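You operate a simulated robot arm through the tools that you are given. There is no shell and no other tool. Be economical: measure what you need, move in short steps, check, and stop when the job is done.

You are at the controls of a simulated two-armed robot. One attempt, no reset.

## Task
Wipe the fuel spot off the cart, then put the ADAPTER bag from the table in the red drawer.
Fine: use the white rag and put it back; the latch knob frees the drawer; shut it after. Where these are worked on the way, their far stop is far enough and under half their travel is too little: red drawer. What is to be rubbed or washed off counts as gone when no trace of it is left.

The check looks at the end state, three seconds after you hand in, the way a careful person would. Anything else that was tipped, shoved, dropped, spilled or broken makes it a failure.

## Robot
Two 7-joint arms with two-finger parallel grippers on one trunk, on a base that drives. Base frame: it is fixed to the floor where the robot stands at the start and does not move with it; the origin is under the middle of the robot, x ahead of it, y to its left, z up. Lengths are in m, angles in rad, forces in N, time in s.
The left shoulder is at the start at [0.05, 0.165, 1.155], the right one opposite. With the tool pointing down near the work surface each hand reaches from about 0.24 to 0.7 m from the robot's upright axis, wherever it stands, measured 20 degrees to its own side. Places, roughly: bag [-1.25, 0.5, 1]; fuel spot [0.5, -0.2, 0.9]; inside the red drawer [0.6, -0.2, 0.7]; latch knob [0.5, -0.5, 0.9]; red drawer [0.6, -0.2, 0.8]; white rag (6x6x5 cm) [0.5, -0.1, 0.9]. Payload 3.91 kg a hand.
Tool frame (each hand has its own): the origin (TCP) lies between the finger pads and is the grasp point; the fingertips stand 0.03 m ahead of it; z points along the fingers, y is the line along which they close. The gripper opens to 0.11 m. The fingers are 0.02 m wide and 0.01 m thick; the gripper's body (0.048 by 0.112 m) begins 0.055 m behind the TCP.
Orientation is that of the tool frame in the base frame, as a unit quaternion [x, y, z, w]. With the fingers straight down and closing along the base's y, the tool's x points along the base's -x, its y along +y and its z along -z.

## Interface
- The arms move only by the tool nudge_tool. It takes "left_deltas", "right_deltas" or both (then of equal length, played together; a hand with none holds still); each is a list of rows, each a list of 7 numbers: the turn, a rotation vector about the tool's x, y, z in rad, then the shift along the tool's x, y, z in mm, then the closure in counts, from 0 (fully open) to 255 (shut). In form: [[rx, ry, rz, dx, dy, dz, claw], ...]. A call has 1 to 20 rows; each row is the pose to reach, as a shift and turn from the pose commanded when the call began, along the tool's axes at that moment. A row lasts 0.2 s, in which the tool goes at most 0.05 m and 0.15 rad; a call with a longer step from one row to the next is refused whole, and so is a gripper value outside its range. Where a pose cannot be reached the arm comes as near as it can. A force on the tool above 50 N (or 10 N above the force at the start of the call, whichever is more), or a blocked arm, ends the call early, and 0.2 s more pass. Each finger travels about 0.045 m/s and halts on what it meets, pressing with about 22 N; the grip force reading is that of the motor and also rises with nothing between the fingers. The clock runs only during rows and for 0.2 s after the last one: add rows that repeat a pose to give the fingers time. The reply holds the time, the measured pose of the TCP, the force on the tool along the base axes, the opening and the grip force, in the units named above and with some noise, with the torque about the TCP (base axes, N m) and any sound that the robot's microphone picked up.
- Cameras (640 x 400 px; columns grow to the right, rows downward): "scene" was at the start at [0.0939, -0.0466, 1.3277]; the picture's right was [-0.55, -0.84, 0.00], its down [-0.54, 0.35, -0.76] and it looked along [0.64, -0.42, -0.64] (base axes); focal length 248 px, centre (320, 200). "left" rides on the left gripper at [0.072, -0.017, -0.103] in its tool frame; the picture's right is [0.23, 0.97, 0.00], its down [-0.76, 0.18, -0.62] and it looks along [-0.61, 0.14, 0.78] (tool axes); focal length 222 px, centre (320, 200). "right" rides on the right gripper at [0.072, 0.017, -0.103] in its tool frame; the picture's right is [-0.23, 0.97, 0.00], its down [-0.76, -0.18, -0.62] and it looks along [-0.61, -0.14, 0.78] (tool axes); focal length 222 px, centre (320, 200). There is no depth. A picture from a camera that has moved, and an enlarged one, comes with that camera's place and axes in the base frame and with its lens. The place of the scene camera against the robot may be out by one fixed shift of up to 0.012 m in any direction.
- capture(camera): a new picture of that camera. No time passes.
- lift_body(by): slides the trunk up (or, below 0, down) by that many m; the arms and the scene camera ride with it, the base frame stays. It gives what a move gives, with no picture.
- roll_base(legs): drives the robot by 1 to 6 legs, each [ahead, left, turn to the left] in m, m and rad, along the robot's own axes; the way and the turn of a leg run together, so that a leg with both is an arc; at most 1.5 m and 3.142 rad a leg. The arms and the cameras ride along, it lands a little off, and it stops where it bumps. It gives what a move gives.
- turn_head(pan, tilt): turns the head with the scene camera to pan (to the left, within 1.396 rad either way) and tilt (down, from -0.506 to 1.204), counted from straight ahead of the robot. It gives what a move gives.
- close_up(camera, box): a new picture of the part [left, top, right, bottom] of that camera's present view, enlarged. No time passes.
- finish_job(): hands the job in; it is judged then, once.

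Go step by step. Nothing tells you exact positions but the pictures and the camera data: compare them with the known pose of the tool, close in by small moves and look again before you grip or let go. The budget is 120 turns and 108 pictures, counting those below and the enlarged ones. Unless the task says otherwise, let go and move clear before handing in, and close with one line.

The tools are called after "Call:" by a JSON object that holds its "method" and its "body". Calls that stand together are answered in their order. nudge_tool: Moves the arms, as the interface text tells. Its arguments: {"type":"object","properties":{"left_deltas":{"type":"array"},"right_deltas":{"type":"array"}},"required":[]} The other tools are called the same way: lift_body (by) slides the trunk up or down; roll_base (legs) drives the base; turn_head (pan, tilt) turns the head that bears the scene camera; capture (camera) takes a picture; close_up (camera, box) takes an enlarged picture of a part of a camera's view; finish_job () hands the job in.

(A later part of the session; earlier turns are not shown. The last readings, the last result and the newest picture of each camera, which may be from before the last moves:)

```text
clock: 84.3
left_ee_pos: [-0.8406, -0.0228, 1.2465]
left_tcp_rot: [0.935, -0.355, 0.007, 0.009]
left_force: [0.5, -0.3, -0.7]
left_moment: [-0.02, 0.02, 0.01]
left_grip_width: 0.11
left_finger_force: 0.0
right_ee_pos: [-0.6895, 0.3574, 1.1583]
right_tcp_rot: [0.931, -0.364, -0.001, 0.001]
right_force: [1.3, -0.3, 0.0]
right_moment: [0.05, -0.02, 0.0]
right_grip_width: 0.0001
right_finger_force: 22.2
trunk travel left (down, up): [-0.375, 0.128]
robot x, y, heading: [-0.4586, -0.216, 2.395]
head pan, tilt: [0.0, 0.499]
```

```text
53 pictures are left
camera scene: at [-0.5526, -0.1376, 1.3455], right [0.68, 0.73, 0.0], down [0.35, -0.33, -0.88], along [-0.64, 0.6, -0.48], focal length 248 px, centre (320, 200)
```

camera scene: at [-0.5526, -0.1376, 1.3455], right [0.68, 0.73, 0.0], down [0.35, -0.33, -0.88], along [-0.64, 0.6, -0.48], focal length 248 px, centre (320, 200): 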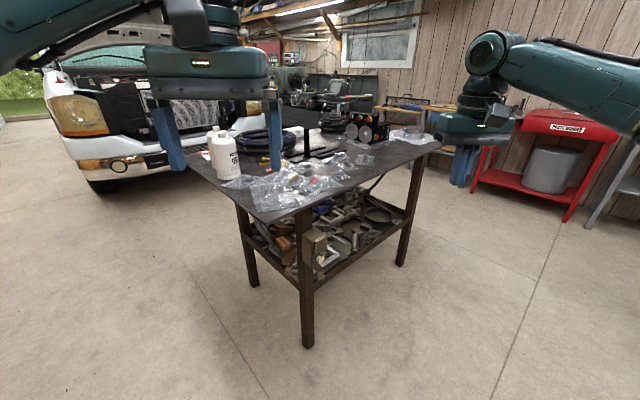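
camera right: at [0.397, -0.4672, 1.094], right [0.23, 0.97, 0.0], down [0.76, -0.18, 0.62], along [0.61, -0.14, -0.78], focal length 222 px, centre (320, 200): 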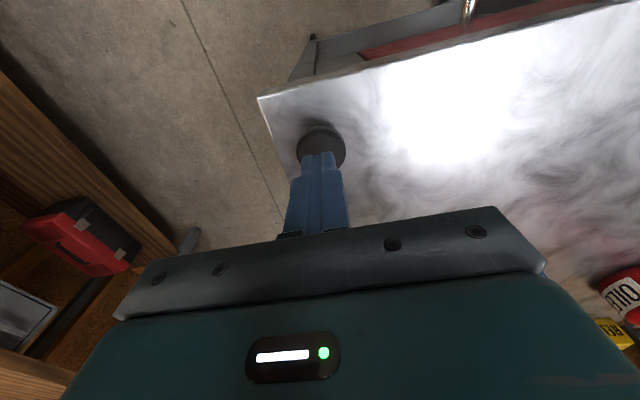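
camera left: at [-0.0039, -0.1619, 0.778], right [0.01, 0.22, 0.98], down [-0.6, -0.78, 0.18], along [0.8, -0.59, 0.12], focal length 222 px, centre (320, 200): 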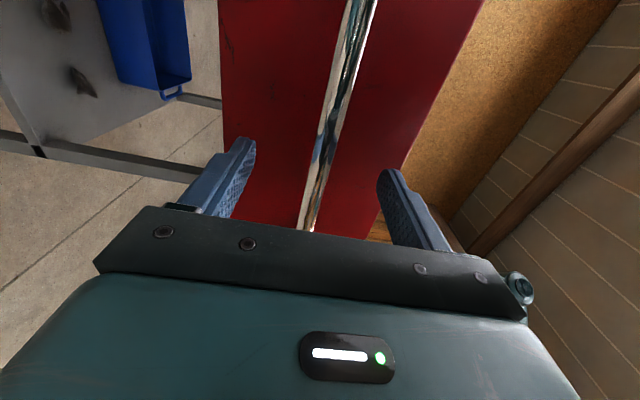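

Several clear bags lie on the near corner of the table. I'll zoom in to find the ADAPTER one.

Call:
{"method": "close_up", "body": {"camera": "scene", "box": [190, 110, 430, 260]}}

Call:
{"method": "close_up", "body": {"camera": "scene", "box": [220, 145, 348, 225]}}

```text
2.67 times, centred on (310, 185) of scene
camera zoom: at [-0.5526, -0.1376, 1.3455], right [0.68, 0.73, 0.0], down [0.35, -0.33, -0.88], along [-0.64, 0.6, -0.48], focal length 662 px, centre (347, 240)
```

zoom: 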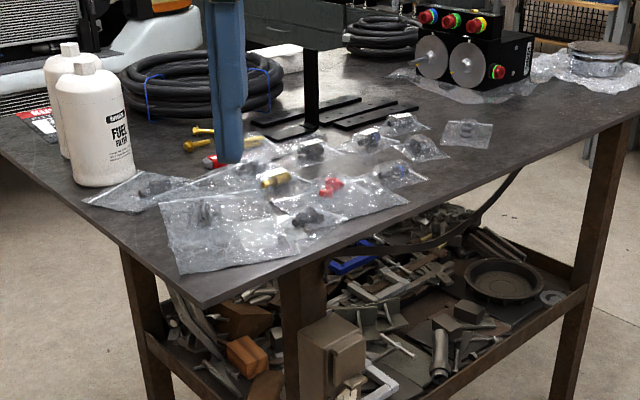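

```text
5.00 times, centred on (284, 185) of scene
camera zoom: at [-0.5526, -0.1376, 1.3455], right [0.68, 0.73, 0.0], down [0.35, -0.33, -0.88], along [-0.64, 0.6, -0.48], focal length 1241 px, centre (500, 275)
```

zoom: 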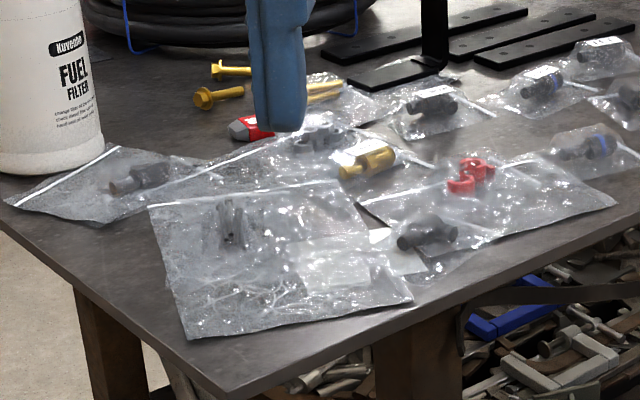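

The table's edges run at about x=−1.1 and y=0.16; the bag should be around [−1.25,0.5]. I'll face −x and shift so that the right hand is near the bag, staying high.

Call:
{"method": "roll_base", "body": {"legs": [[0, 0, 0.747], [0.12, -0.52, 0]]}}

Call:
{"method": "turn_head", "body": {"pan": -0.2, "tilt": 0.65}}

Call:
{"method": "capture", "body": {"camera": "scene"}}

Call:
{"method": "capture", "body": {"camera": "right"}}

```text
clock: 91.3
left_ee_pos: [-0.9908, 0.185, 1.2476]
left_tcp_rot: [1.0, 0.009, 0.009, 0.006]
left_force: [-0.6, -0.9, -0.6]
left_moment: [0.01, 0.0, -0.01]
left_grip_width: 0.11
left_finger_force: 0.0
right_ee_pos: [-1.136, 0.5679, 1.1586]
right_tcp_rot: [1.0, -0.003, 0.0, 0.002]
right_force: [0.7, 0.2, 0.0]
right_moment: [0.0, -0.01, 0.0]
right_grip_width: 0.0
right_finger_force: 22.2
trunk travel left (down, up): [-0.375, 0.128]
robot x, y, heading: [-0.5762, 0.2995, 3.138]
head pan, tilt: [0.0, 0.499]
```

```text
clock: 92.0
left_ee_pos: [-0.9905, 0.185, 1.2483]
left_tcp_rot: [1.0, 0.009, 0.011, 0.006]
left_force: [0.7, -0.3, -0.7]
left_moment: [-0.03, 0.04, -0.01]
left_grip_width: 0.1097
left_finger_force: 0.0
right_ee_pos: [-1.1357, 0.5673, 1.1579]
right_tcp_rot: [1.0, -0.003, -0.001, 0.002]
right_force: [-0.4, 0.6, -0.1]
right_moment: [0.0, -0.01, -0.01]
right_grip_width: 0.0
right_finger_force: 21.7
trunk travel left (down, up): [-0.375, 0.128]
robot x, y, heading: [-0.5755, 0.3002, 3.139]
head pan, tilt: [-0.201, 0.649]
```

```text
50 pictures are left
camera scene: at [-0.6968, 0.3166, 1.3321], right [0.2, 0.98, 0.0], down [0.59, -0.12, -0.8], along [-0.78, 0.16, -0.6], focal length 248 px, centre (320, 200)
```

scene: 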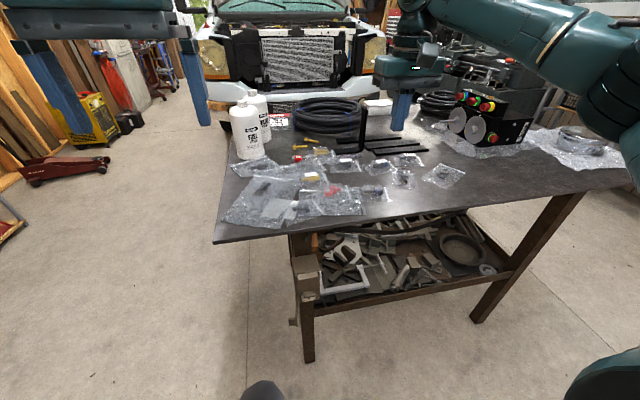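

```text
49 pictures are left
camera right: at [-1.0645, 0.5502, 1.2629], right [-0.23, -0.97, 0.0], down [-0.76, 0.18, 0.62], along [-0.61, 0.14, -0.78], focal length 222 px, centre (320, 200)
```

right: 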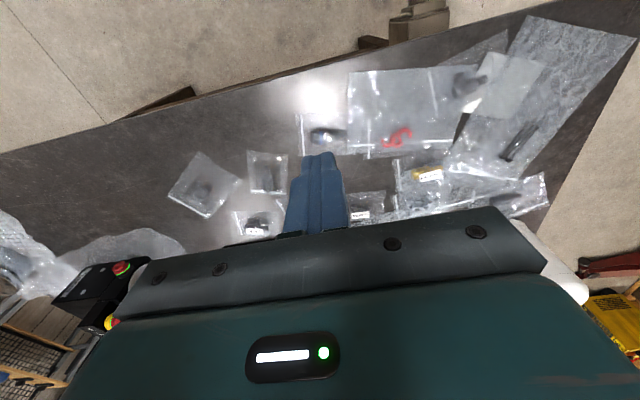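

Call:
{"method": "close_up", "body": {"camera": "scene", "box": [270, 135, 390, 210]}}

Call:
{"method": "close_up", "body": {"camera": "scene", "box": [370, 145, 470, 207]}}

Call:
{"method": "close_up", "body": {"camera": "right", "box": [160, 90, 460, 240]}}

```text
5.33 times, centred on (330, 172) of scene
camera zoom: at [-0.6968, 0.3166, 1.3321], right [0.2, 0.98, 0.0], down [0.59, -0.12, -0.8], along [-0.78, 0.16, -0.6], focal length 1324 px, centre (267, 347)
```

zoom: 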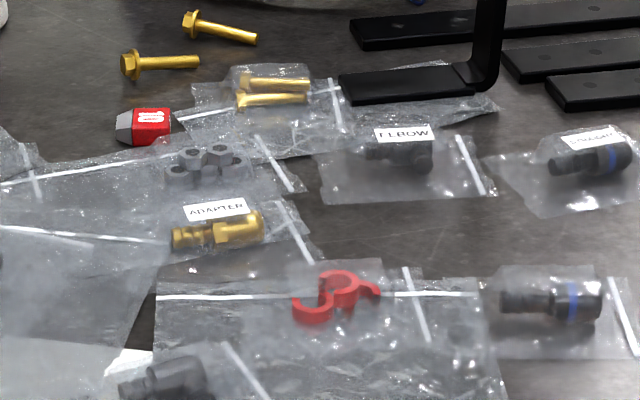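

```text
6.40 times, centred on (420, 176) of scene
camera zoom: at [-0.6968, 0.3166, 1.3321], right [0.2, 0.98, 0.0], down [0.59, -0.12, -0.8], along [-0.78, 0.16, -0.6], focal length 1589 px, centre (-320, 354)
```

zoom: 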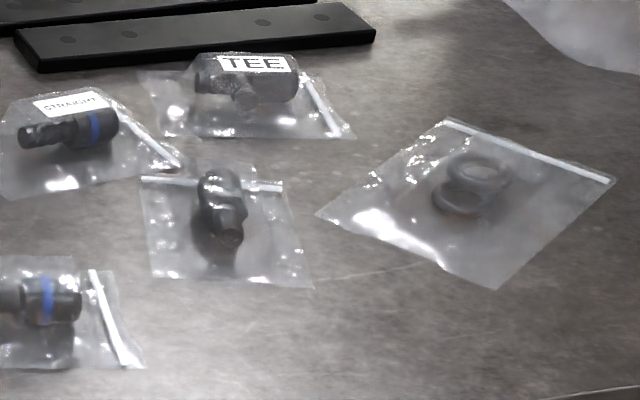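

```text
2.13 times, centred on (310, 165) of right
camera zoom: at [-1.0645, 0.5502, 1.2629], right [-0.23, -0.97, 0.0], down [-0.76, 0.18, 0.62], along [-0.61, 0.14, -0.78], focal length 474 px, centre (341, 275)
```

zoom: 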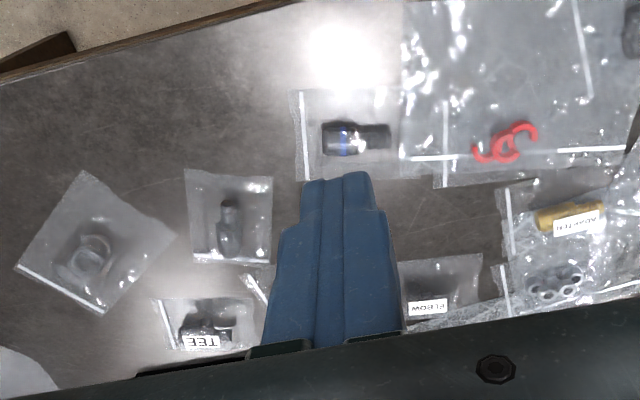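

The ADAPTER bag (brass fitting with label) is at about [−1.313,0.414,0.935]. I'll move the base closer so the right hand comes over it.

Call:
{"method": "roll_base", "body": {"legs": [[0.18, 0.135, 0]]}}

Call:
{"method": "capture", "body": {"camera": "right"}}

Call:
{"method": "capture", "body": {"camera": "scene"}}

```text
clock: 93.9
left_ee_pos: [-1.172, 0.0504, 1.2478]
left_tcp_rot: [1.0, 0.008, 0.01, 0.006]
left_force: [-0.6, 1.0, -0.2]
left_moment: [0.01, 0.03, 0.03]
left_grip_width: 0.1099
left_finger_force: 0.1
right_ee_pos: [-1.318, 0.4331, 1.1585]
right_tcp_rot: [1.0, -0.002, -0.001, 0.001]
right_force: [0.7, 0.4, 0.3]
right_moment: [0.03, -0.01, -0.01]
right_grip_width: 0.0001
right_finger_force: 21.2
trunk travel left (down, up): [-0.375, 0.128]
robot x, y, heading: [-0.7559, 0.1661, 3.137]
head pan, tilt: [-0.201, 0.649]
```

```text
45 pictures are left
camera right: at [-1.2452, 0.4163, 1.2627], right [-0.23, -0.97, 0.0], down [-0.76, 0.18, 0.62], along [-0.61, 0.14, -0.78], focal length 222 px, centre (320, 200)
```

right: 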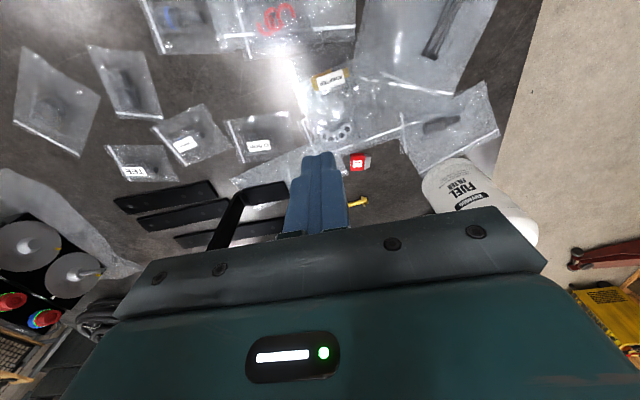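

```text
44 pictures are left
camera scene: at [-0.8777, 0.1823, 1.332], right [0.2, 0.98, 0.0], down [0.59, -0.12, -0.8], along [-0.78, 0.16, -0.6], focal length 248 px, centre (320, 200)
```

scene: 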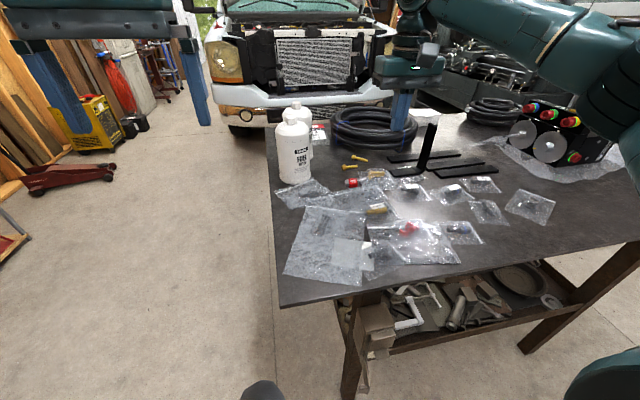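

Fitting triangulated at [−1.308,0.415,0.931], lying along y. I'll yaw the right hand 90°, open to ~5 cm, and descend above it.

Call:
{"method": "nudge_tool", "body": {"right_deltas": [[0, 0, -0.143, 1, 2, 0, 130], [0, 0, -0.286, 2, 4, 0, 130], [0, 0, -0.429, 3, 6, 0, 130], [0, 0, -0.572, 4, 8, 10, 130], [0, 0, -0.715, 5, 10, 25, 130], [0, 0, -0.858, 6, 12, 40, 130], [0, 0, -1.0, 7, 14, 55, 130], [0, 0, -1.143, 8, 16, 70, 130], [0, 0, -1.286, 9, 17, 85, 130], [0, 0, -1.429, 10, 18, 100, 130], [0, 0, -1.571, 10, 18, 115, 130], [0, 0, -1.571, 10, 18, 120, 130]]}}

Call:
{"method": "capture", "body": {"camera": "right"}}

Call:
{"method": "close_up", "body": {"camera": "scene", "box": [300, 130, 460, 230]}}

```text
clock: 96.5
left_ee_pos: [-1.1717, 0.0509, 1.2477]
left_tcp_rot: [1.0, 0.009, 0.011, 0.007]
left_force: [0.4, -0.4, 0.6]
left_moment: [0.01, 0.0, -0.02]
left_grip_width: 0.1099
left_finger_force: 0.0
right_ee_pos: [-1.3065, 0.4147, 1.0383]
right_tcp_rot: [0.709, 0.706, -0.002, 0.001]
right_force: [0.2, -0.1, 0.4]
right_moment: [-0.01, -0.01, -0.02]
right_grip_width: 0.0542
right_finger_force: 0.1
trunk travel left (down, up): [-0.375, 0.128]
robot x, y, heading: [-0.7587, 0.1621, 3.137]
head pan, tilt: [-0.201, 0.649]
```

```text
43 pictures are left
camera right: at [-1.29, 0.488, 1.1421], right [0.97, -0.23, 0.0], down [-0.18, -0.76, 0.63], along [-0.15, -0.61, -0.78], focal length 222 px, centre (320, 200)
```

right: 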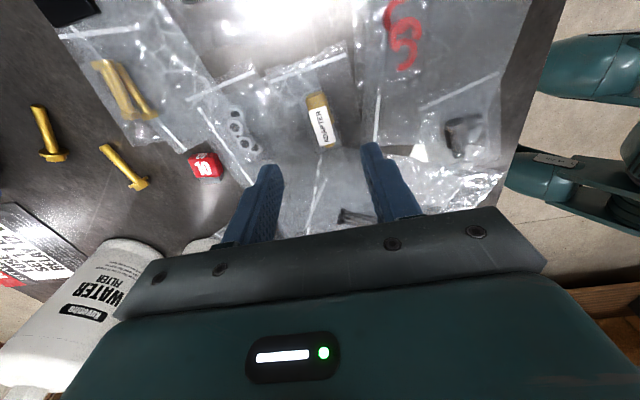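

```text
4.00 times, centred on (380, 180) of scene
camera zoom: at [-0.8772, 0.1826, 1.3321], right [0.2, 0.98, 0.0], down [0.59, -0.12, -0.8], along [-0.78, 0.16, -0.6], focal length 993 px, centre (80, 280)
```

zoom: 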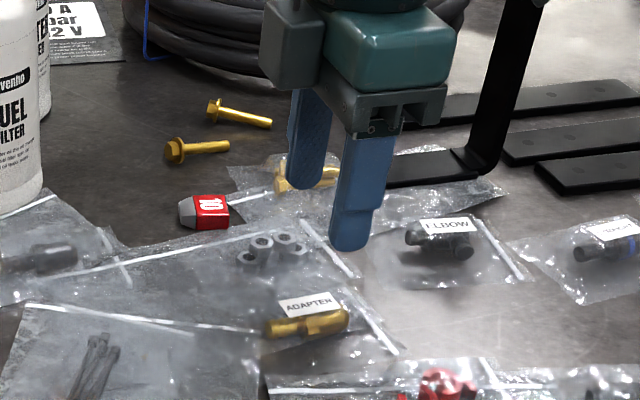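

Well aligned. Descend most of the way and look.

Call:
{"method": "nudge_tool", "body": {"right_deltas": [[0, 0, 0, 0, 1, 35, 130], [0, 0, 0, 0, 1, 65, 130], [0, 0, 0, 0, 1, 80, 130], [0, 0, 0, 0, 1, 80, 130]]}}

Call:
{"method": "capture", "body": {"camera": "right"}}

Call:
{"method": "close_up", "body": {"camera": "scene", "box": [320, 160, 440, 235]}}

```text
clock: 97.5
left_ee_pos: [-1.1717, 0.0512, 1.2482]
left_tcp_rot: [1.0, 0.008, 0.01, 0.006]
left_force: [0.1, -0.4, -0.6]
left_moment: [-0.01, 0.01, 0.0]
left_grip_width: 0.11
left_finger_force: 0.0
right_ee_pos: [-1.3033, 0.4168, 0.9583]
right_tcp_rot: [0.709, 0.705, -0.003, 0.0]
right_force: [-0.8, -1.0, 0.3]
right_moment: [0.0, 0.0, -0.02]
right_grip_width: 0.0539
right_finger_force: 0.1
trunk travel left (down, up): [-0.375, 0.128]
robot x, y, heading: [-0.7577, 0.1664, 3.138]
head pan, tilt: [-0.201, 0.649]
```

```text
41 pictures are left
camera right: at [-1.2867, 0.4886, 1.0632], right [0.97, -0.23, 0.0], down [-0.18, -0.76, 0.63], along [-0.15, -0.61, -0.78], focal length 222 px, centre (320, 200)
```

right: 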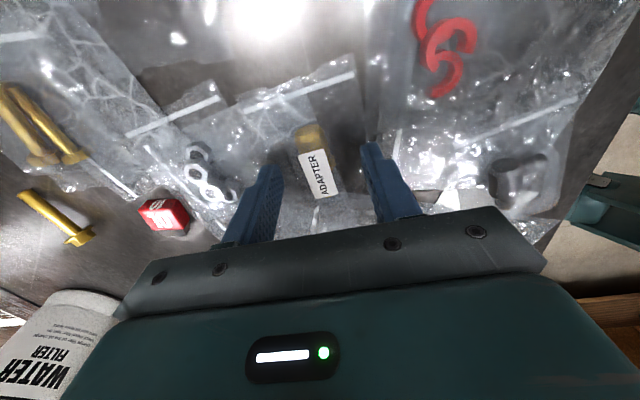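

```text
5.33 times, centred on (380, 198) of scene
camera zoom: at [-0.8773, 0.1826, 1.3321], right [0.2, 0.98, 0.0], down [0.59, -0.12, -0.8], along [-0.78, 0.16, -0.6], focal length 1324 px, centre (0, 213)
```

zoom: 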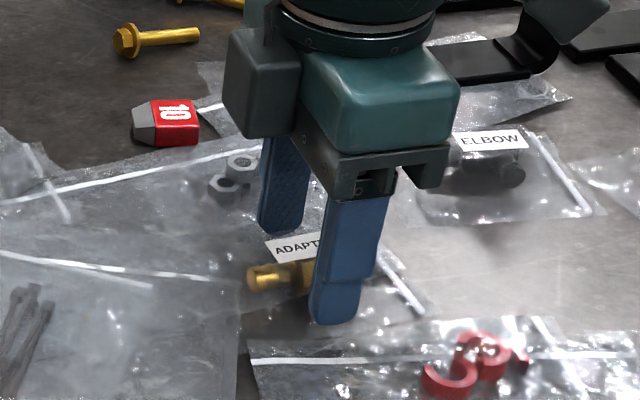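

Fitting is between the fingers. Lower 12 mm gently while watching for contact.

Call:
{"method": "nudge_tool", "body": {"right_deltas": [[0, 0, 0, 0, 3, 4, 130], [0, 0, 0, 0, 3, 8, 130], [0, 0, 0, 0, 3, 12, 130], [0, 0, 0, 0, 3, 12, 130]]}}

Call:
{"method": "close_up", "body": {"camera": "scene", "box": [320, 160, 440, 235]}}

```text
clock: 98.5
left_ee_pos: [-1.1704, 0.0497, 1.2495]
left_tcp_rot: [1.0, 0.009, 0.009, 0.007]
left_force: [0.3, 0.0, 0.9]
left_moment: [0.01, 0.01, 0.02]
left_grip_width: 0.1099
left_finger_force: 0.1
right_ee_pos: [-1.2998, 0.4165, 0.9514]
right_tcp_rot: [0.709, 0.705, -0.007, -0.003]
right_force: [-2.0, 1.4, 21.1]
right_moment: [0.04, 0.68, -0.02]
right_grip_width: 0.0552
right_finger_force: 1.3
right hand out of reach, approached as far as the arm can: row 3, 4
trunk travel left (down, up): [-0.375, 0.128]
robot x, y, heading: [-0.7576, 0.1648, 3.135]
head pan, tilt: [-0.201, 0.649]
```

```text
5.33 times, centred on (380, 198) of scene
camera zoom: at [-0.8755, 0.1818, 1.3326], right [0.2, 0.98, 0.0], down [0.59, -0.12, -0.8], along [-0.78, 0.16, -0.6], focal length 1324 px, centre (0, 213)
```

zoom: 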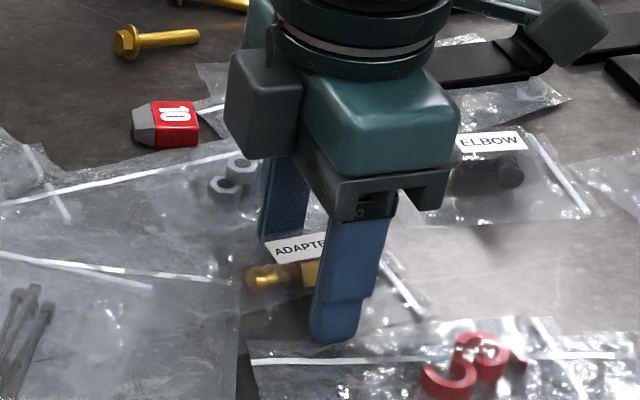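

Fingertips touched the table (surface ≈0.921) and the arm is near its reach limit. I'll lift 8 mm, drive 4 cm closer and re-centre.

Call:
{"method": "nudge_tool", "body": {"right_deltas": [[0, 0, 0, 0, 0, -10, 130], [0, 0, 0, 0, 0, -40, 130], [0, 0, 0, 0, 0, -40, 130]]}}

Call:
{"method": "roll_base", "body": {"legs": [[0.04, 0, 0]]}}

```text
clock: 99.3
left_ee_pos: [-1.1701, 0.051, 1.2479]
left_tcp_rot: [1.0, 0.009, 0.009, 0.006]
left_force: [-0.2, -0.8, -0.6]
left_moment: [0.02, 0.02, 0.03]
left_grip_width: 0.1101
left_finger_force: 0.0
right_ee_pos: [-1.2996, 0.4175, 0.988]
right_tcp_rot: [0.709, 0.706, 0.0, 0.001]
right_force: [0.8, 0.2, -0.7]
right_moment: [-0.01, 0.01, -0.01]
right_grip_width: 0.0539
right_finger_force: 0.0
trunk travel left (down, up): [-0.375, 0.128]
robot x, y, heading: [-0.7566, 0.1645, 3.138]
head pan, tilt: [-0.201, 0.649]
```

```text
clock: 100.1
left_ee_pos: [-1.2115, 0.0515, 1.2476]
left_tcp_rot: [1.0, 0.009, 0.01, 0.006]
left_force: [0.0, 0.1, -0.5]
left_moment: [0.0, -0.03, 0.02]
left_grip_width: 0.11
left_finger_force: 0.0
right_ee_pos: [-1.3401, 0.4168, 0.9874]
right_tcp_rot: [0.709, 0.705, -0.002, 0.0]
right_force: [-0.4, -0.5, -0.2]
right_moment: [0.02, -0.05, -0.02]
right_grip_width: 0.0541
right_finger_force: 0.1
trunk travel left (down, up): [-0.375, 0.128]
robot x, y, heading: [-0.7996, 0.1689, 3.139]
head pan, tilt: [-0.201, 0.649]
```

Now shift +32 mm in x to re-centre, lower to just above the table surface and check.

Call:
{"method": "nudge_tool", "body": {"right_deltas": [[0, 0, 0, 0, 32, 0, 130], [0, 0, 0, 0, 32, 18, 130], [0, 0, 0, 0, 32, 30, 130], [0, 0, 0, 0, 32, 33, 130], [0, 0, 0, 0, 32, 33, 130]]}}

Call:
{"method": "capture", "body": {"camera": "right"}}

Call:
{"method": "close_up", "body": {"camera": "scene", "box": [320, 170, 440, 245]}}

```text
clock: 101.3
left_ee_pos: [-1.2108, 0.0505, 1.2474]
left_tcp_rot: [1.0, 0.009, 0.01, 0.006]
left_force: [-0.8, -0.3, 0.3]
left_moment: [0.01, -0.03, -0.02]
left_grip_width: 0.11
left_finger_force: 0.1
right_ee_pos: [-1.309, 0.4165, 0.9549]
right_tcp_rot: [0.708, 0.706, -0.002, 0.001]
right_force: [-0.3, 0.6, 1.1]
right_moment: [0.03, 0.0, 0.0]
right_grip_width: 0.0537
right_finger_force: 0.0
trunk travel left (down, up): [-0.375, 0.128]
robot x, y, heading: [-0.7975, 0.1657, 3.137]
head pan, tilt: [-0.201, 0.649]
```

```text
38 pictures are left
camera right: at [-1.291, 0.4895, 1.0587], right [0.97, -0.23, 0.0], down [-0.18, -0.76, 0.63], along [-0.15, -0.61, -0.78], focal length 222 px, centre (320, 200)
```

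right: 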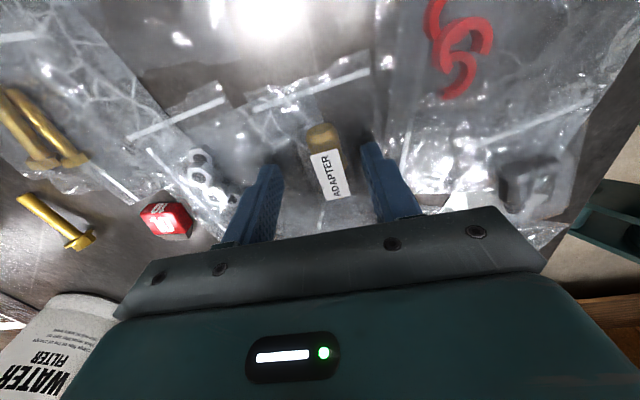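

```text
5.33 times, centred on (380, 208) of scene
camera zoom: at [-0.9172, 0.1828, 1.3321], right [0.2, 0.98, 0.0], down [0.59, -0.12, -0.8], along [-0.78, 0.16, -0.6], focal length 1324 px, centre (0, 160)
```

zoom: 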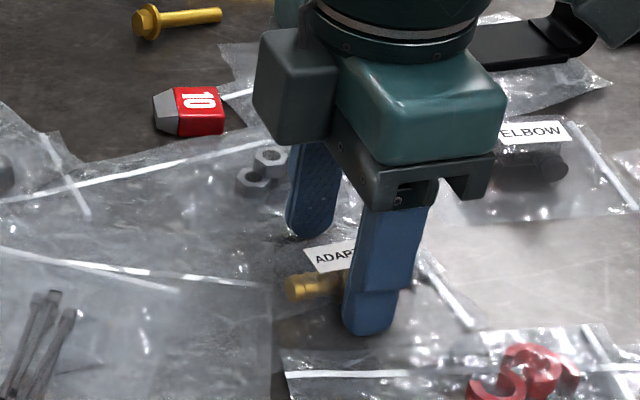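

Centred. Lower 1 mm more and close.

Call:
{"method": "nudge_tool", "body": {"right_deltas": [[0, 0, 0, 0, 3, 1, 130], [0, 0, 0, 0, 3, 1, 255], [0, 0, 0, 0, 3, 1, 255], [0, 0, 0, 0, 3, 1, 255], [0, 0, 0, 0, 3, 1, 255], [0, 0, 0, 0, 3, 1, 255]]}}

Call:
{"method": "capture", "body": {"camera": "right"}}

```text
clock: 102.7
left_ee_pos: [-1.2126, 0.0501, 1.248]
left_tcp_rot: [1.0, 0.009, 0.01, 0.006]
left_force: [-0.3, 0.1, 0.8]
left_moment: [0.03, 0.0, 0.0]
left_grip_width: 0.11
left_finger_force: 0.0
right_ee_pos: [-1.3053, 0.4165, 0.9542]
right_tcp_rot: [0.709, 0.705, -0.002, 0.0]
right_force: [-0.1, -0.2, 0.6]
right_moment: [-0.03, -0.02, 0.01]
right_grip_width: 0.0312
right_finger_force: 22.1
trunk travel left (down, up): [-0.375, 0.128]
robot x, y, heading: [-0.7954, 0.1637, 3.134]
head pan, tilt: [-0.201, 0.649]
```

```text
36 pictures are left
camera right: at [-1.288, 0.4893, 1.058], right [0.97, -0.23, 0.0], down [-0.18, -0.76, 0.63], along [-0.15, -0.61, -0.78], focal length 222 px, centre (320, 200)
```

right: 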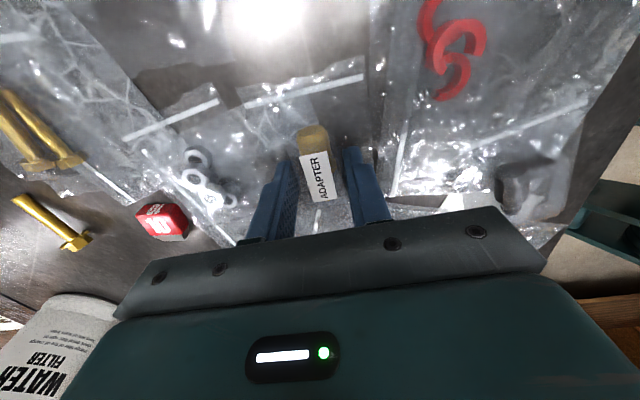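

Gripped at 31 mm. Lift slowly and check that only this bag comes up.

Call:
{"method": "nudge_tool", "body": {"right_deltas": [[0, 0, 0, 0, 0, -10, 255], [0, 0, 0, 0, 0, -30, 255], [0, 0, 0, 0, 0, -60, 255], [0, 0, 0, 0, 0, -100, 255], [0, 0, 0, 0, 0, -140, 255], [0, 0, 0, 0, 0, -140, 255]]}}

Call:
{"method": "capture", "body": {"camera": "right"}}

Call:
{"method": "capture", "body": {"camera": "scene"}}

```text
clock: 104.1
left_ee_pos: [-1.2104, 0.0512, 1.2486]
left_tcp_rot: [1.0, 0.008, 0.01, 0.006]
left_force: [0.0, 0.3, -0.5]
left_moment: [0.0, 0.02, 0.02]
left_grip_width: 0.11
left_finger_force: 0.1
right_ee_pos: [-1.3059, 0.4189, 1.0944]
right_tcp_rot: [0.709, 0.705, -0.002, 0.0]
right_force: [-0.2, 0.3, -0.8]
right_moment: [-0.02, 0.02, 0.05]
right_grip_width: 0.0311
right_finger_force: 21.9
trunk travel left (down, up): [-0.375, 0.128]
robot x, y, heading: [-0.7957, 0.1623, 3.134]
head pan, tilt: [-0.201, 0.649]
```

```text
35 pictures are left
camera right: at [-1.2882, 0.4909, 1.1986], right [0.97, -0.23, 0.0], down [-0.18, -0.76, 0.63], along [-0.15, -0.61, -0.78], focal length 222 px, centre (320, 200)
```

right: 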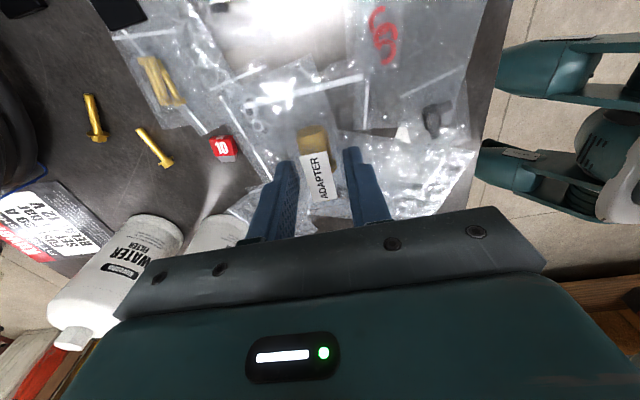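

```text
34 pictures are left
camera scene: at [-0.9174, 0.1829, 1.3321], right [0.2, 0.98, 0.0], down [0.59, -0.12, -0.8], along [-0.78, 0.16, -0.6], focal length 248 px, centre (320, 200)
```

scene: 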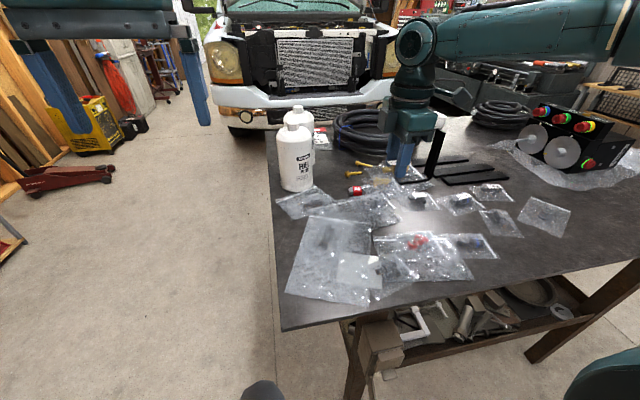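

Only the ADAPTER bag came up. I'll back away from the table, shift back in front of the cart and turn around.

Call:
{"method": "roll_base", "body": {"legs": [[-0.336, 0, 0], [0, 0.382, 0]]}}

Call:
{"method": "roll_base", "body": {"legs": [[0, 0, -3.13]]}}

Call:
{"method": "turn_head", "body": {"pan": -0.1, "tilt": 0.75}}

Call:
{"method": "capture", "body": {"camera": "scene"}}

Call:
{"method": "capture", "body": {"camera": "right"}}

```text
clock: 109.8
left_ee_pos: [-0.8776, -0.3317, 1.2485]
left_tcp_rot: [1.0, 0.011, 0.01, 0.006]
left_force: [0.3, 0.4, 1.0]
left_moment: [0.0, 0.02, 0.0]
left_grip_width: 0.11
left_finger_force: 0.0
right_ee_pos: [-0.9724, 0.0354, 1.0934]
right_tcp_rot: [0.707, 0.707, -0.002, 0.001]
right_force: [0.1, -0.3, -0.6]
right_moment: [0.0, -0.02, 0.03]
right_grip_width: 0.0311
right_finger_force: 22.2
trunk travel left (down, up): [-0.375, 0.128]
robot x, y, heading: [-0.4628, -0.2117, 3.14]
head pan, tilt: [-0.201, 0.649]
```

```text
clock: 117.6
left_ee_pos: [-0.047, -0.1064, 1.2471]
left_tcp_rot: [-0.004, 1.0, 0.007, -0.01]
left_force: [-0.2, 0.8, -0.4]
left_moment: [0.01, 0.02, 0.02]
left_grip_width: 0.1098
left_finger_force: 0.0
right_ee_pos: [0.0425, -0.4757, 1.0942]
right_tcp_rot: [-0.701, 0.713, 0.001, 0.002]
right_force: [0.6, 0.0, -0.4]
right_moment: [0.0, 0.01, 0.01]
right_grip_width: 0.031
right_finger_force: 21.6
trunk travel left (down, up): [-0.375, 0.128]
robot x, y, heading: [-0.4647, -0.2154, -0.021]
head pan, tilt: [-0.201, 0.649]
```

```text
clock: 118.3
left_ee_pos: [-0.0465, -0.107, 1.2476]
left_tcp_rot: [-0.004, 1.0, 0.006, -0.01]
left_force: [0.4, -0.4, -1.0]
left_moment: [-0.02, 0.02, -0.02]
left_grip_width: 0.1099
left_finger_force: 0.1
right_ee_pos: [0.0438, -0.4759, 1.0955]
right_tcp_rot: [-0.7, 0.714, 0.001, 0.002]
right_force: [0.5, -0.3, -0.5]
right_moment: [0.02, -0.01, 0.01]
right_grip_width: 0.0309
right_finger_force: 22.0
trunk travel left (down, up): [-0.375, 0.128]
robot x, y, heading: [-0.462, -0.2182, -0.014]
head pan, tilt: [-0.099, 0.75]
```

```text
33 pictures are left
camera scene: at [-0.3577, -0.2264, 1.3235], right [-0.12, -0.99, 0.0], down [-0.68, 0.08, -0.73], along [0.73, -0.08, -0.68], focal length 248 px, centre (320, 200)
```

scene: 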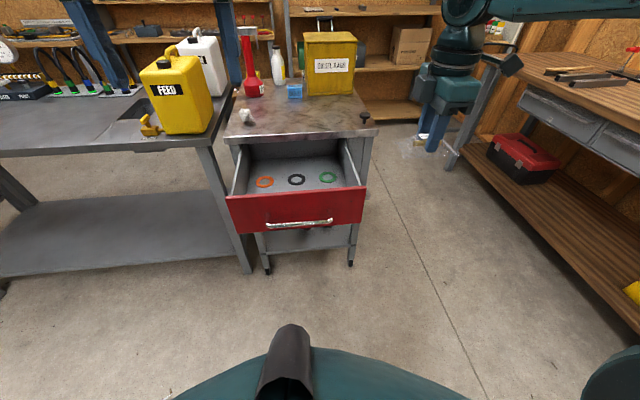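

```text
32 pictures are left
camera right: at [0.0242, -0.5483, 1.1983], right [-0.97, 0.24, 0.0], down [0.19, 0.76, 0.63], along [0.15, 0.61, -0.78], focal length 222 px, centre (320, 200)
```

right: 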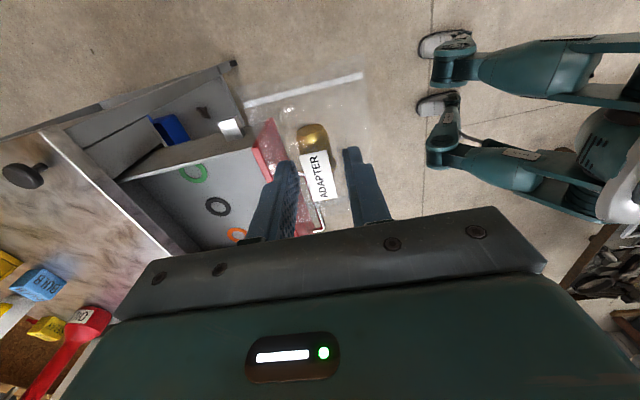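

Bag is held well; the rings sit at x≈0.42 in the drawer, leaving the front part (x≈0.18–0.37) free. I'll drive so the right hand comes over that free area.

Call:
{"method": "roll_base", "body": {"legs": [[0.162, 0.228, 0.014]]}}

Call:
{"method": "capture", "body": {"camera": "right"}}

Call:
{"method": "capture", "body": {"camera": "scene"}}

```text
clock: 120.9
left_ee_pos: [0.1135, 0.1225, 1.2478]
left_tcp_rot: [-0.01, 1.0, 0.007, -0.01]
left_force: [-0.9, -0.5, 0.4]
left_moment: [-0.02, 0.01, -0.04]
left_grip_width: 0.1099
left_finger_force: 0.2
right_ee_pos: [0.2079, -0.2431, 1.0941]
right_tcp_rot: [-0.705, 0.709, 0.0, 0.002]
right_force: [0.2, 0.1, -0.2]
right_moment: [0.0, 0.01, -0.01]
right_grip_width: 0.031
right_finger_force: 21.9
trunk travel left (down, up): [-0.375, 0.128]
robot x, y, heading: [-0.2937, 0.0098, -0.008]
head pan, tilt: [-0.099, 0.75]
```

```text
31 pictures are left
camera right: at [0.19, -0.3165, 1.1983], right [-0.97, 0.23, 0.0], down [0.18, 0.76, 0.63], along [0.15, 0.61, -0.78], focal length 222 px, centre (320, 200)
```

right: 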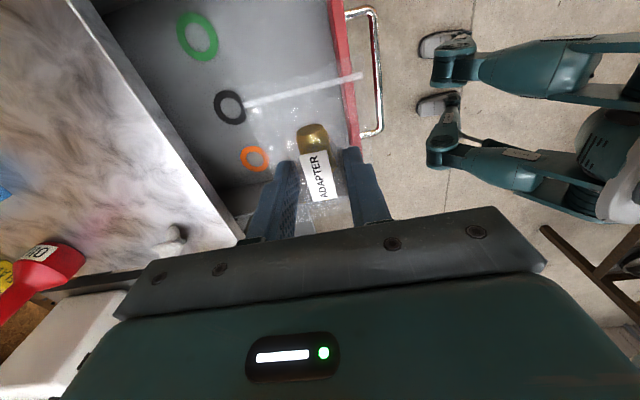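

```text
30 pictures are left
camera scene: at [-0.1956, 0.0012, 1.3235], right [-0.1, -0.99, 0.0], down [-0.68, 0.07, -0.73], along [0.73, -0.08, -0.68], focal length 248 px, centre (320, 200)
```

scene: 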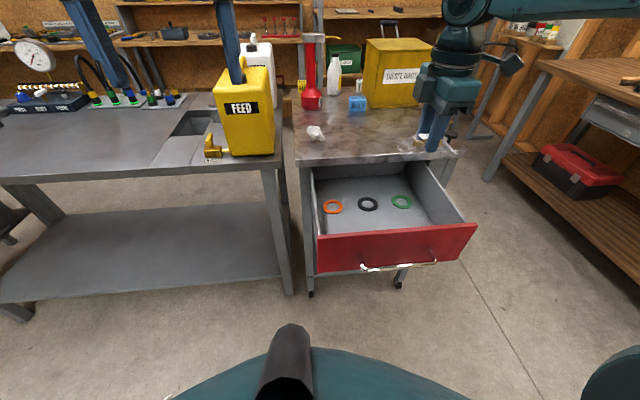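

Floor of the drawer at z≈0.736, rings at x≈0.40 (edges ≥0.36), front panel inner face ≈0.185. I'll move the hand to x≈0.272.

Call:
{"method": "nudge_tool", "body": {"right_deltas": [[0, 0, 0, 0, -25, 0, 255], [0, 0, 0, 0, -50, 10, 255], [0, 0, 0, 0, -64, 20, 255], [0, 0, 0, 0, -64, 20, 255]]}}

Call:
{"method": "lift_body", "body": {"by": -0.18}}

Call:
{"method": "capture", "body": {"camera": "right"}}

Call:
{"method": "capture", "body": {"camera": "scene"}}

```text
clock: 121.9
left_ee_pos: [0.1145, 0.1237, 1.2479]
left_tcp_rot: [-0.009, 1.0, 0.006, -0.01]
left_force: [-0.5, 0.0, 0.0]
left_moment: [0.0, 0.01, 0.01]
left_grip_width: 0.1101
left_finger_force: 0.2
right_ee_pos: [0.2691, -0.2461, 1.0733]
right_tcp_rot: [-0.705, 0.709, 0.0, 0.002]
right_force: [0.7, 0.0, -1.4]
right_moment: [0.01, -0.03, -0.02]
right_grip_width: 0.0309
right_finger_force: 21.7
right hand out of reach, approached as far as the arm can: row 3, 4
trunk travel left (down, up): [-0.375, 0.128]
robot x, y, heading: [-0.2998, 0.006, -0.008]
head pan, tilt: [-0.099, 0.75]
```

```text
clock: 123.9
left_ee_pos: [0.1151, 0.124, 1.0677]
left_tcp_rot: [-0.009, 1.0, 0.006, -0.01]
left_force: [-0.1, 0.2, -0.1]
left_moment: [-0.01, 0.0, -0.02]
left_grip_width: 0.1101
left_finger_force: 0.1
right_ee_pos: [0.268, -0.2455, 0.8946]
right_tcp_rot: [-0.706, 0.709, 0.0, 0.002]
right_force: [0.7, 0.3, -0.8]
right_moment: [0.02, 0.01, 0.01]
right_grip_width: 0.0309
right_finger_force: 21.9
trunk travel left (down, up): [-0.195, 0.308]
robot x, y, heading: [-0.2952, 0.0118, 0.004]
head pan, tilt: [-0.099, 0.75]
```

```text
29 pictures are left
camera right: at [0.251, -0.3186, 0.9986], right [-0.97, 0.23, 0.0], down [0.18, 0.76, 0.63], along [0.15, 0.61, -0.78], focal length 222 px, centre (320, 200)
```

right: 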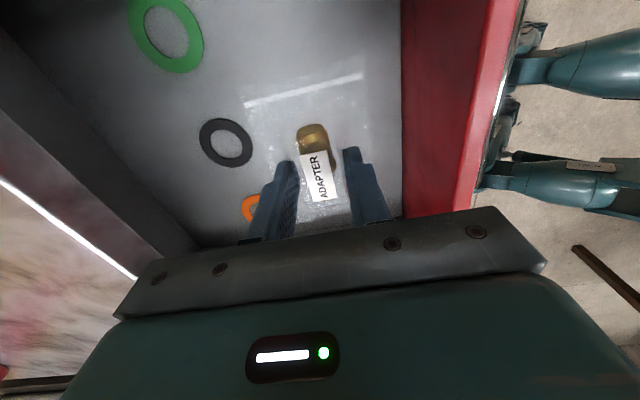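

```text
28 pictures are left
camera scene: at [-0.1958, 0.0009, 1.1436], right [-0.1, -0.99, 0.0], down [-0.68, 0.07, -0.73], along [0.73, -0.08, -0.68], focal length 248 px, centre (320, 200)
```

scene: 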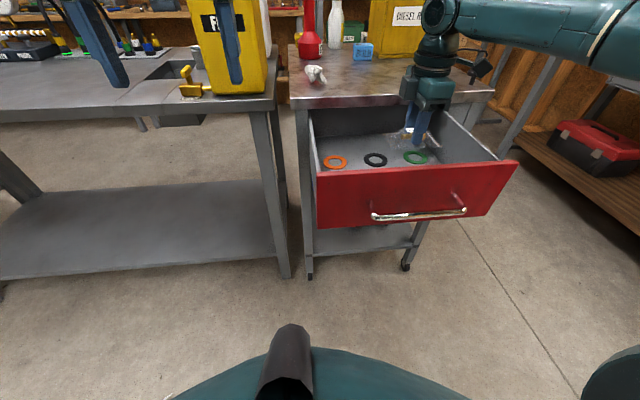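

Bag is above the free front space. I'll lower it into the drawer with the arm.

Call:
{"method": "nudge_tool", "body": {"right_deltas": [[0, 0, 0, 0, 0, 30, 255], [0, 0, 0, 0, 0, 60, 255], [0, 0, 0, 0, 0, 90, 255], [0, 0, 0, 0, 0, 110, 255], [0, 0, 0, 0, 0, 110, 255]]}}

Call:
{"method": "capture", "body": {"camera": "right"}}

Call:
{"method": "close_up", "body": {"camera": "scene", "box": [300, 60, 540, 210]}}

```text
clock: 125.1
left_ee_pos: [0.1135, 0.1239, 1.0675]
left_tcp_rot: [-0.009, 1.0, 0.006, -0.01]
left_force: [-0.4, -1.0, -0.3]
left_moment: [-0.01, 0.01, 0.0]
left_grip_width: 0.11
left_finger_force: 0.1
right_ee_pos: [0.2563, -0.2524, 0.7892]
right_tcp_rot: [-0.706, 0.709, -0.001, 0.003]
right_force: [0.0, 0.2, 0.0]
right_moment: [0.01, 0.01, 0.02]
right_grip_width: 0.0311
right_finger_force: 21.7
right hand out of reach, approached as far as the arm can: row 2, 3, 4, 5
trunk travel left (down, up): [-0.195, 0.308]
robot x, y, heading: [-0.3036, 0.0047, -0.004]
head pan, tilt: [-0.099, 0.75]
```

```text
27 pictures are left
camera right: at [0.2379, -0.3252, 0.893], right [-0.97, 0.23, 0.0], down [0.18, 0.76, 0.63], along [0.15, 0.61, -0.78], focal length 222 px, centre (320, 200)
```

right: 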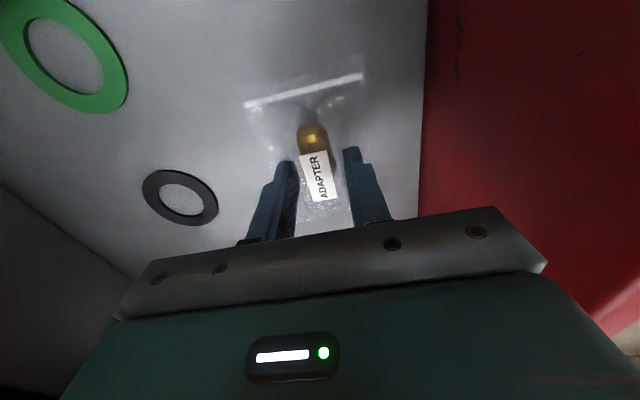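

```text
2.67 times, centred on (420, 135) of scene
camera zoom: at [-0.1957, 0.0009, 1.1435], right [-0.1, -0.99, 0.0], down [-0.68, 0.07, -0.73], along [0.73, -0.08, -0.68], focal length 662 px, centre (53, 373)
```

zoom: 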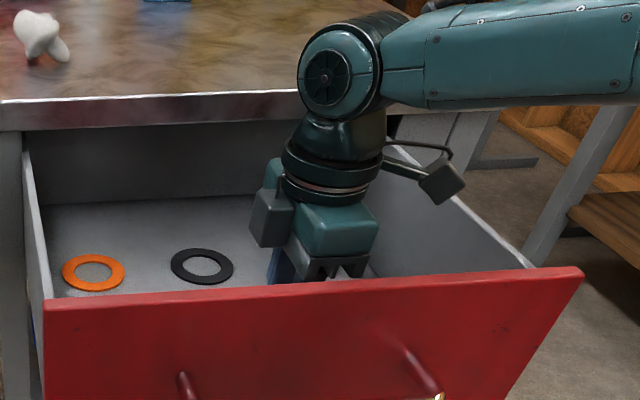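

20 mm to go; I'll lower the trunk by 18 mm, then release.

Call:
{"method": "lift_body", "body": {"by": -0.018}}

Call:
{"method": "nudge_tool", "body": {"right_deltas": [[0, 0, 0, 0, 0, 0, 200], [0, 0, 0, 0, 0, 0, 150], [0, 0, 0, 0, 0, 0, 120], [0, 0, 0, 0, 0, 0, 120], [0, 0, 0, 0, 0, 0, 120]]}}

Call:
{"method": "capture", "body": {"camera": "right"}}

```text
clock: 125.7
left_ee_pos: [0.113, 0.1233, 1.05]
left_tcp_rot: [-0.008, 1.0, 0.005, -0.008]
left_force: [0.1, 0.0, -0.3]
left_moment: [-0.01, 0.0, -0.01]
left_grip_width: 0.11
left_finger_force: 0.1
right_ee_pos: [0.2557, -0.2533, 0.7708]
right_tcp_rot: [-0.705, 0.709, -0.001, 0.004]
right_force: [-0.7, -0.1, -0.6]
right_moment: [0.0, 0.01, -0.02]
right_grip_width: 0.0314
right_finger_force: 22.2
trunk travel left (down, up): [-0.177, 0.326]
robot x, y, heading: [-0.2998, 0.0095, -0.004]
head pan, tilt: [-0.099, 0.75]
```

```text
clock: 126.9
left_ee_pos: [0.1139, 0.1238, 1.0485]
left_tcp_rot: [-0.009, 1.0, 0.006, -0.009]
left_force: [0.2, 0.5, -0.3]
left_moment: [-0.02, -0.02, 0.02]
left_grip_width: 0.11
left_finger_force: 0.0
right_ee_pos: [0.2557, -0.2517, 0.7718]
right_tcp_rot: [-0.705, 0.709, 0.0, 0.003]
right_force: [0.4, 0.1, 0.2]
right_moment: [-0.02, -0.01, 0.02]
right_grip_width: 0.0584
right_finger_force: 0.0
trunk travel left (down, up): [-0.177, 0.326]
robot x, y, heading: [-0.302, 0.0113, -0.006]
head pan, tilt: [-0.099, 0.75]
```

```text
25 pictures are left
camera right: at [0.238, -0.3252, 0.8754], right [-0.97, 0.23, 0.0], down [0.18, 0.76, 0.63], along [0.15, 0.61, -0.78], focal length 222 px, centre (320, 200)
```

right: 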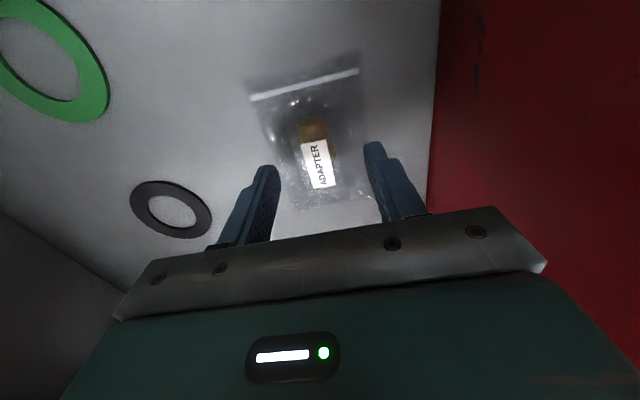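

The bag lies flat in the drawer, clear of the rings. I'll raise the right hand straight out and close it.

Call:
{"method": "nudge_tool", "body": {"right_deltas": [[0, 0, 0, 0, 0, -30, 120], [0, 0, 0, 0, 0, -70, 120], [0, 0, 0, 0, 0, -110, 120], [0, 0, 0, 0, 0, -150, 120], [0, 0, 0, 0, 0, -180, 120], [0, 0, 0, 0, 0, -180, 120]]}}

Call:
{"method": "lift_body", "body": {"by": 0.113}}

Call:
{"method": "capture", "body": {"camera": "right"}}

```text
clock: 128.3
left_ee_pos: [0.1135, 0.1242, 1.0496]
left_tcp_rot: [-0.009, 1.0, 0.006, -0.01]
left_force: [-0.5, 0.6, 0.5]
left_moment: [0.01, 0.03, 0.03]
left_grip_width: 0.11
left_finger_force: 0.0
right_ee_pos: [0.2547, -0.2526, 0.9505]
right_tcp_rot: [-0.706, 0.709, -0.001, 0.003]
right_force: [0.0, 0.0, 0.8]
right_moment: [-0.02, 0.02, 0.01]
right_grip_width: 0.058
right_finger_force: 0.1
trunk travel left (down, up): [-0.177, 0.326]
robot x, y, heading: [-0.304, 0.0076, -0.008]
head pan, tilt: [-0.099, 0.75]
```

```text
clock: 129.8
left_ee_pos: [0.1132, 0.1233, 1.1624]
left_tcp_rot: [-0.008, 1.0, 0.006, -0.009]
left_force: [-0.8, -0.2, 0.1]
left_moment: [0.04, 0.01, 0.01]
left_grip_width: 0.1099
left_finger_force: 0.0
right_ee_pos: [0.2554, -0.2542, 1.0641]
right_tcp_rot: [-0.705, 0.709, -0.001, 0.002]
right_force: [0.0, -0.6, 0.1]
right_moment: [0.0, 0.02, 0.02]
right_grip_width: 0.0578
right_finger_force: 0.1
trunk travel left (down, up): [-0.29, 0.213]
robot x, y, heading: [-0.3006, 0.0109, -0.009]
head pan, tilt: [-0.099, 0.75]
```

```text
24 pictures are left
camera right: at [0.2373, -0.3257, 1.1678], right [-0.97, 0.23, 0.0], down [0.18, 0.76, 0.63], along [0.15, 0.61, -0.78], focal length 222 px, centre (320, 200)
```

right: 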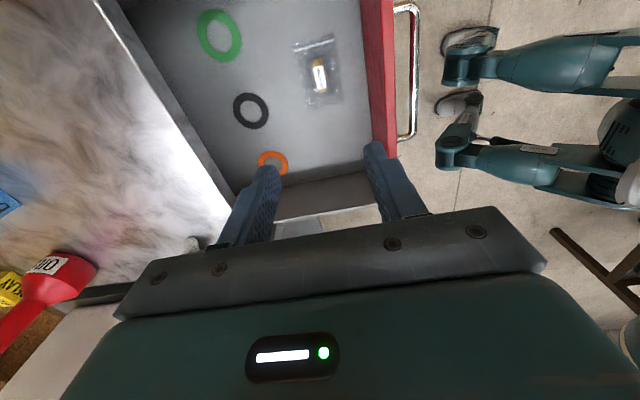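

Now back the base off in front of the drawer so I can prepare the left hand to push it shut.

Call:
{"method": "roll_base", "body": {"legs": [[-0.16, 0, 0.008], [0, -0.23, 0]]}}

Call:
{"method": "nudge_tool", "body": {"left_deltas": [[-0.0864, -0.0864, 0.0864, -1, -9, 24, 255], [-0.1727, -0.1727, 0.1727, -2, -18, 48, 255], [-0.2591, -0.2591, 0.2591, -3, -27, 72, 255], [-0.3454, -0.3454, 0.3454, -4, -36, 96, 255], [-0.4318, -0.4318, 0.4318, -5, -45, 120, 255], [-0.5181, -0.5181, 0.5181, -6, -54, 144, 255], [-0.6045, -0.6045, 0.6045, -7, -63, 168, 255], [-0.6909, -0.6909, 0.6909, -8, -72, 192, 255], [-0.7772, -0.7772, 0.7772, -9, -81, 216, 255], [-0.8636, -0.8636, 0.8636, -10, -90, 240, 255], [-0.9499, -0.9499, 0.9499, -11, -99, 264, 255], [-1.0363, -1.0363, 1.0363, -12, -108, 288, 255], [-1.1226, -1.1226, 1.1226, -12, -117, 312, 255], [-1.209, -1.209, 1.209, -12, -125, 335, 255], [-1.209, -1.209, 1.209, -12, -125, 335, 255]]}}

Call:
{"method": "capture", "body": {"camera": "scene"}}

Call:
{"method": "capture", "body": {"camera": "left"}}

```text
clock: 133.4
left_ee_pos: [-0.0461, -0.0993, 1.1623]
left_tcp_rot: [-0.014, 1.0, 0.007, -0.01]
left_force: [0.7, -1.3, 0.3]
left_moment: [0.03, -0.01, 0.02]
left_grip_width: 0.1102
left_finger_force: 0.0
right_ee_pos: [0.0985, -0.4757, 1.0651]
right_tcp_rot: [0.709, -0.705, 0.0, -0.003]
right_force: [-0.8, 0.5, 0.4]
right_moment: [-0.01, -0.01, 0.03]
right_grip_width: 0.0583
right_finger_force: 0.1
trunk travel left (down, up): [-0.29, 0.213]
robot x, y, heading: [-0.4588, -0.2165, 0.002]
head pan, tilt: [-0.099, 0.75]
```

```text
clock: 136.6
left_ee_pos: [-0.0387, -0.2223, 0.8267]
left_tcp_rot: [0.501, 0.508, 0.506, 0.486]
left_force: [0.2, 0.0, -0.1]
left_moment: [0.01, 0.02, 0.0]
left_grip_width: 0.0002
left_finger_force: 22.7
right_ee_pos: [0.0994, -0.475, 1.0635]
right_tcp_rot: [0.709, -0.705, 0.0, -0.003]
right_force: [1.1, 0.3, 1.2]
right_moment: [-0.02, -0.01, 0.0]
right_grip_width: 0.0582
right_finger_force: 0.2
trunk travel left (down, up): [-0.29, 0.213]
robot x, y, heading: [-0.4609, -0.2156, 0.007]
head pan, tilt: [-0.099, 0.75]
```

```text
23 pictures are left
camera scene: at [-0.3548, -0.226, 1.2385], right [-0.09, -1.0, 0.0], down [-0.68, 0.06, -0.73], along [0.73, -0.07, -0.68], focal length 248 px, centre (320, 200)
```

scene: 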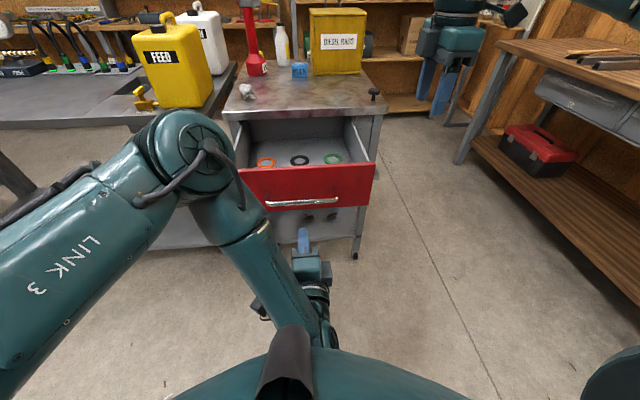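

```text
22 pictures are left
camera left: at [-0.1432, -0.1507, 0.8123], right [0.01, 0.21, 0.98], down [-0.6, -0.78, 0.18], along [0.8, -0.59, 0.12], focal length 222 px, centre (320, 200)
```

left: 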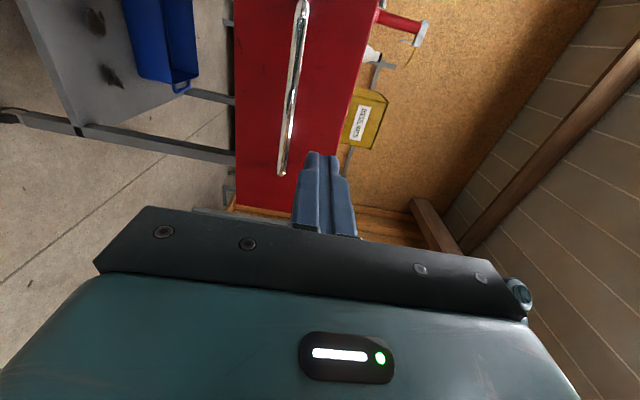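

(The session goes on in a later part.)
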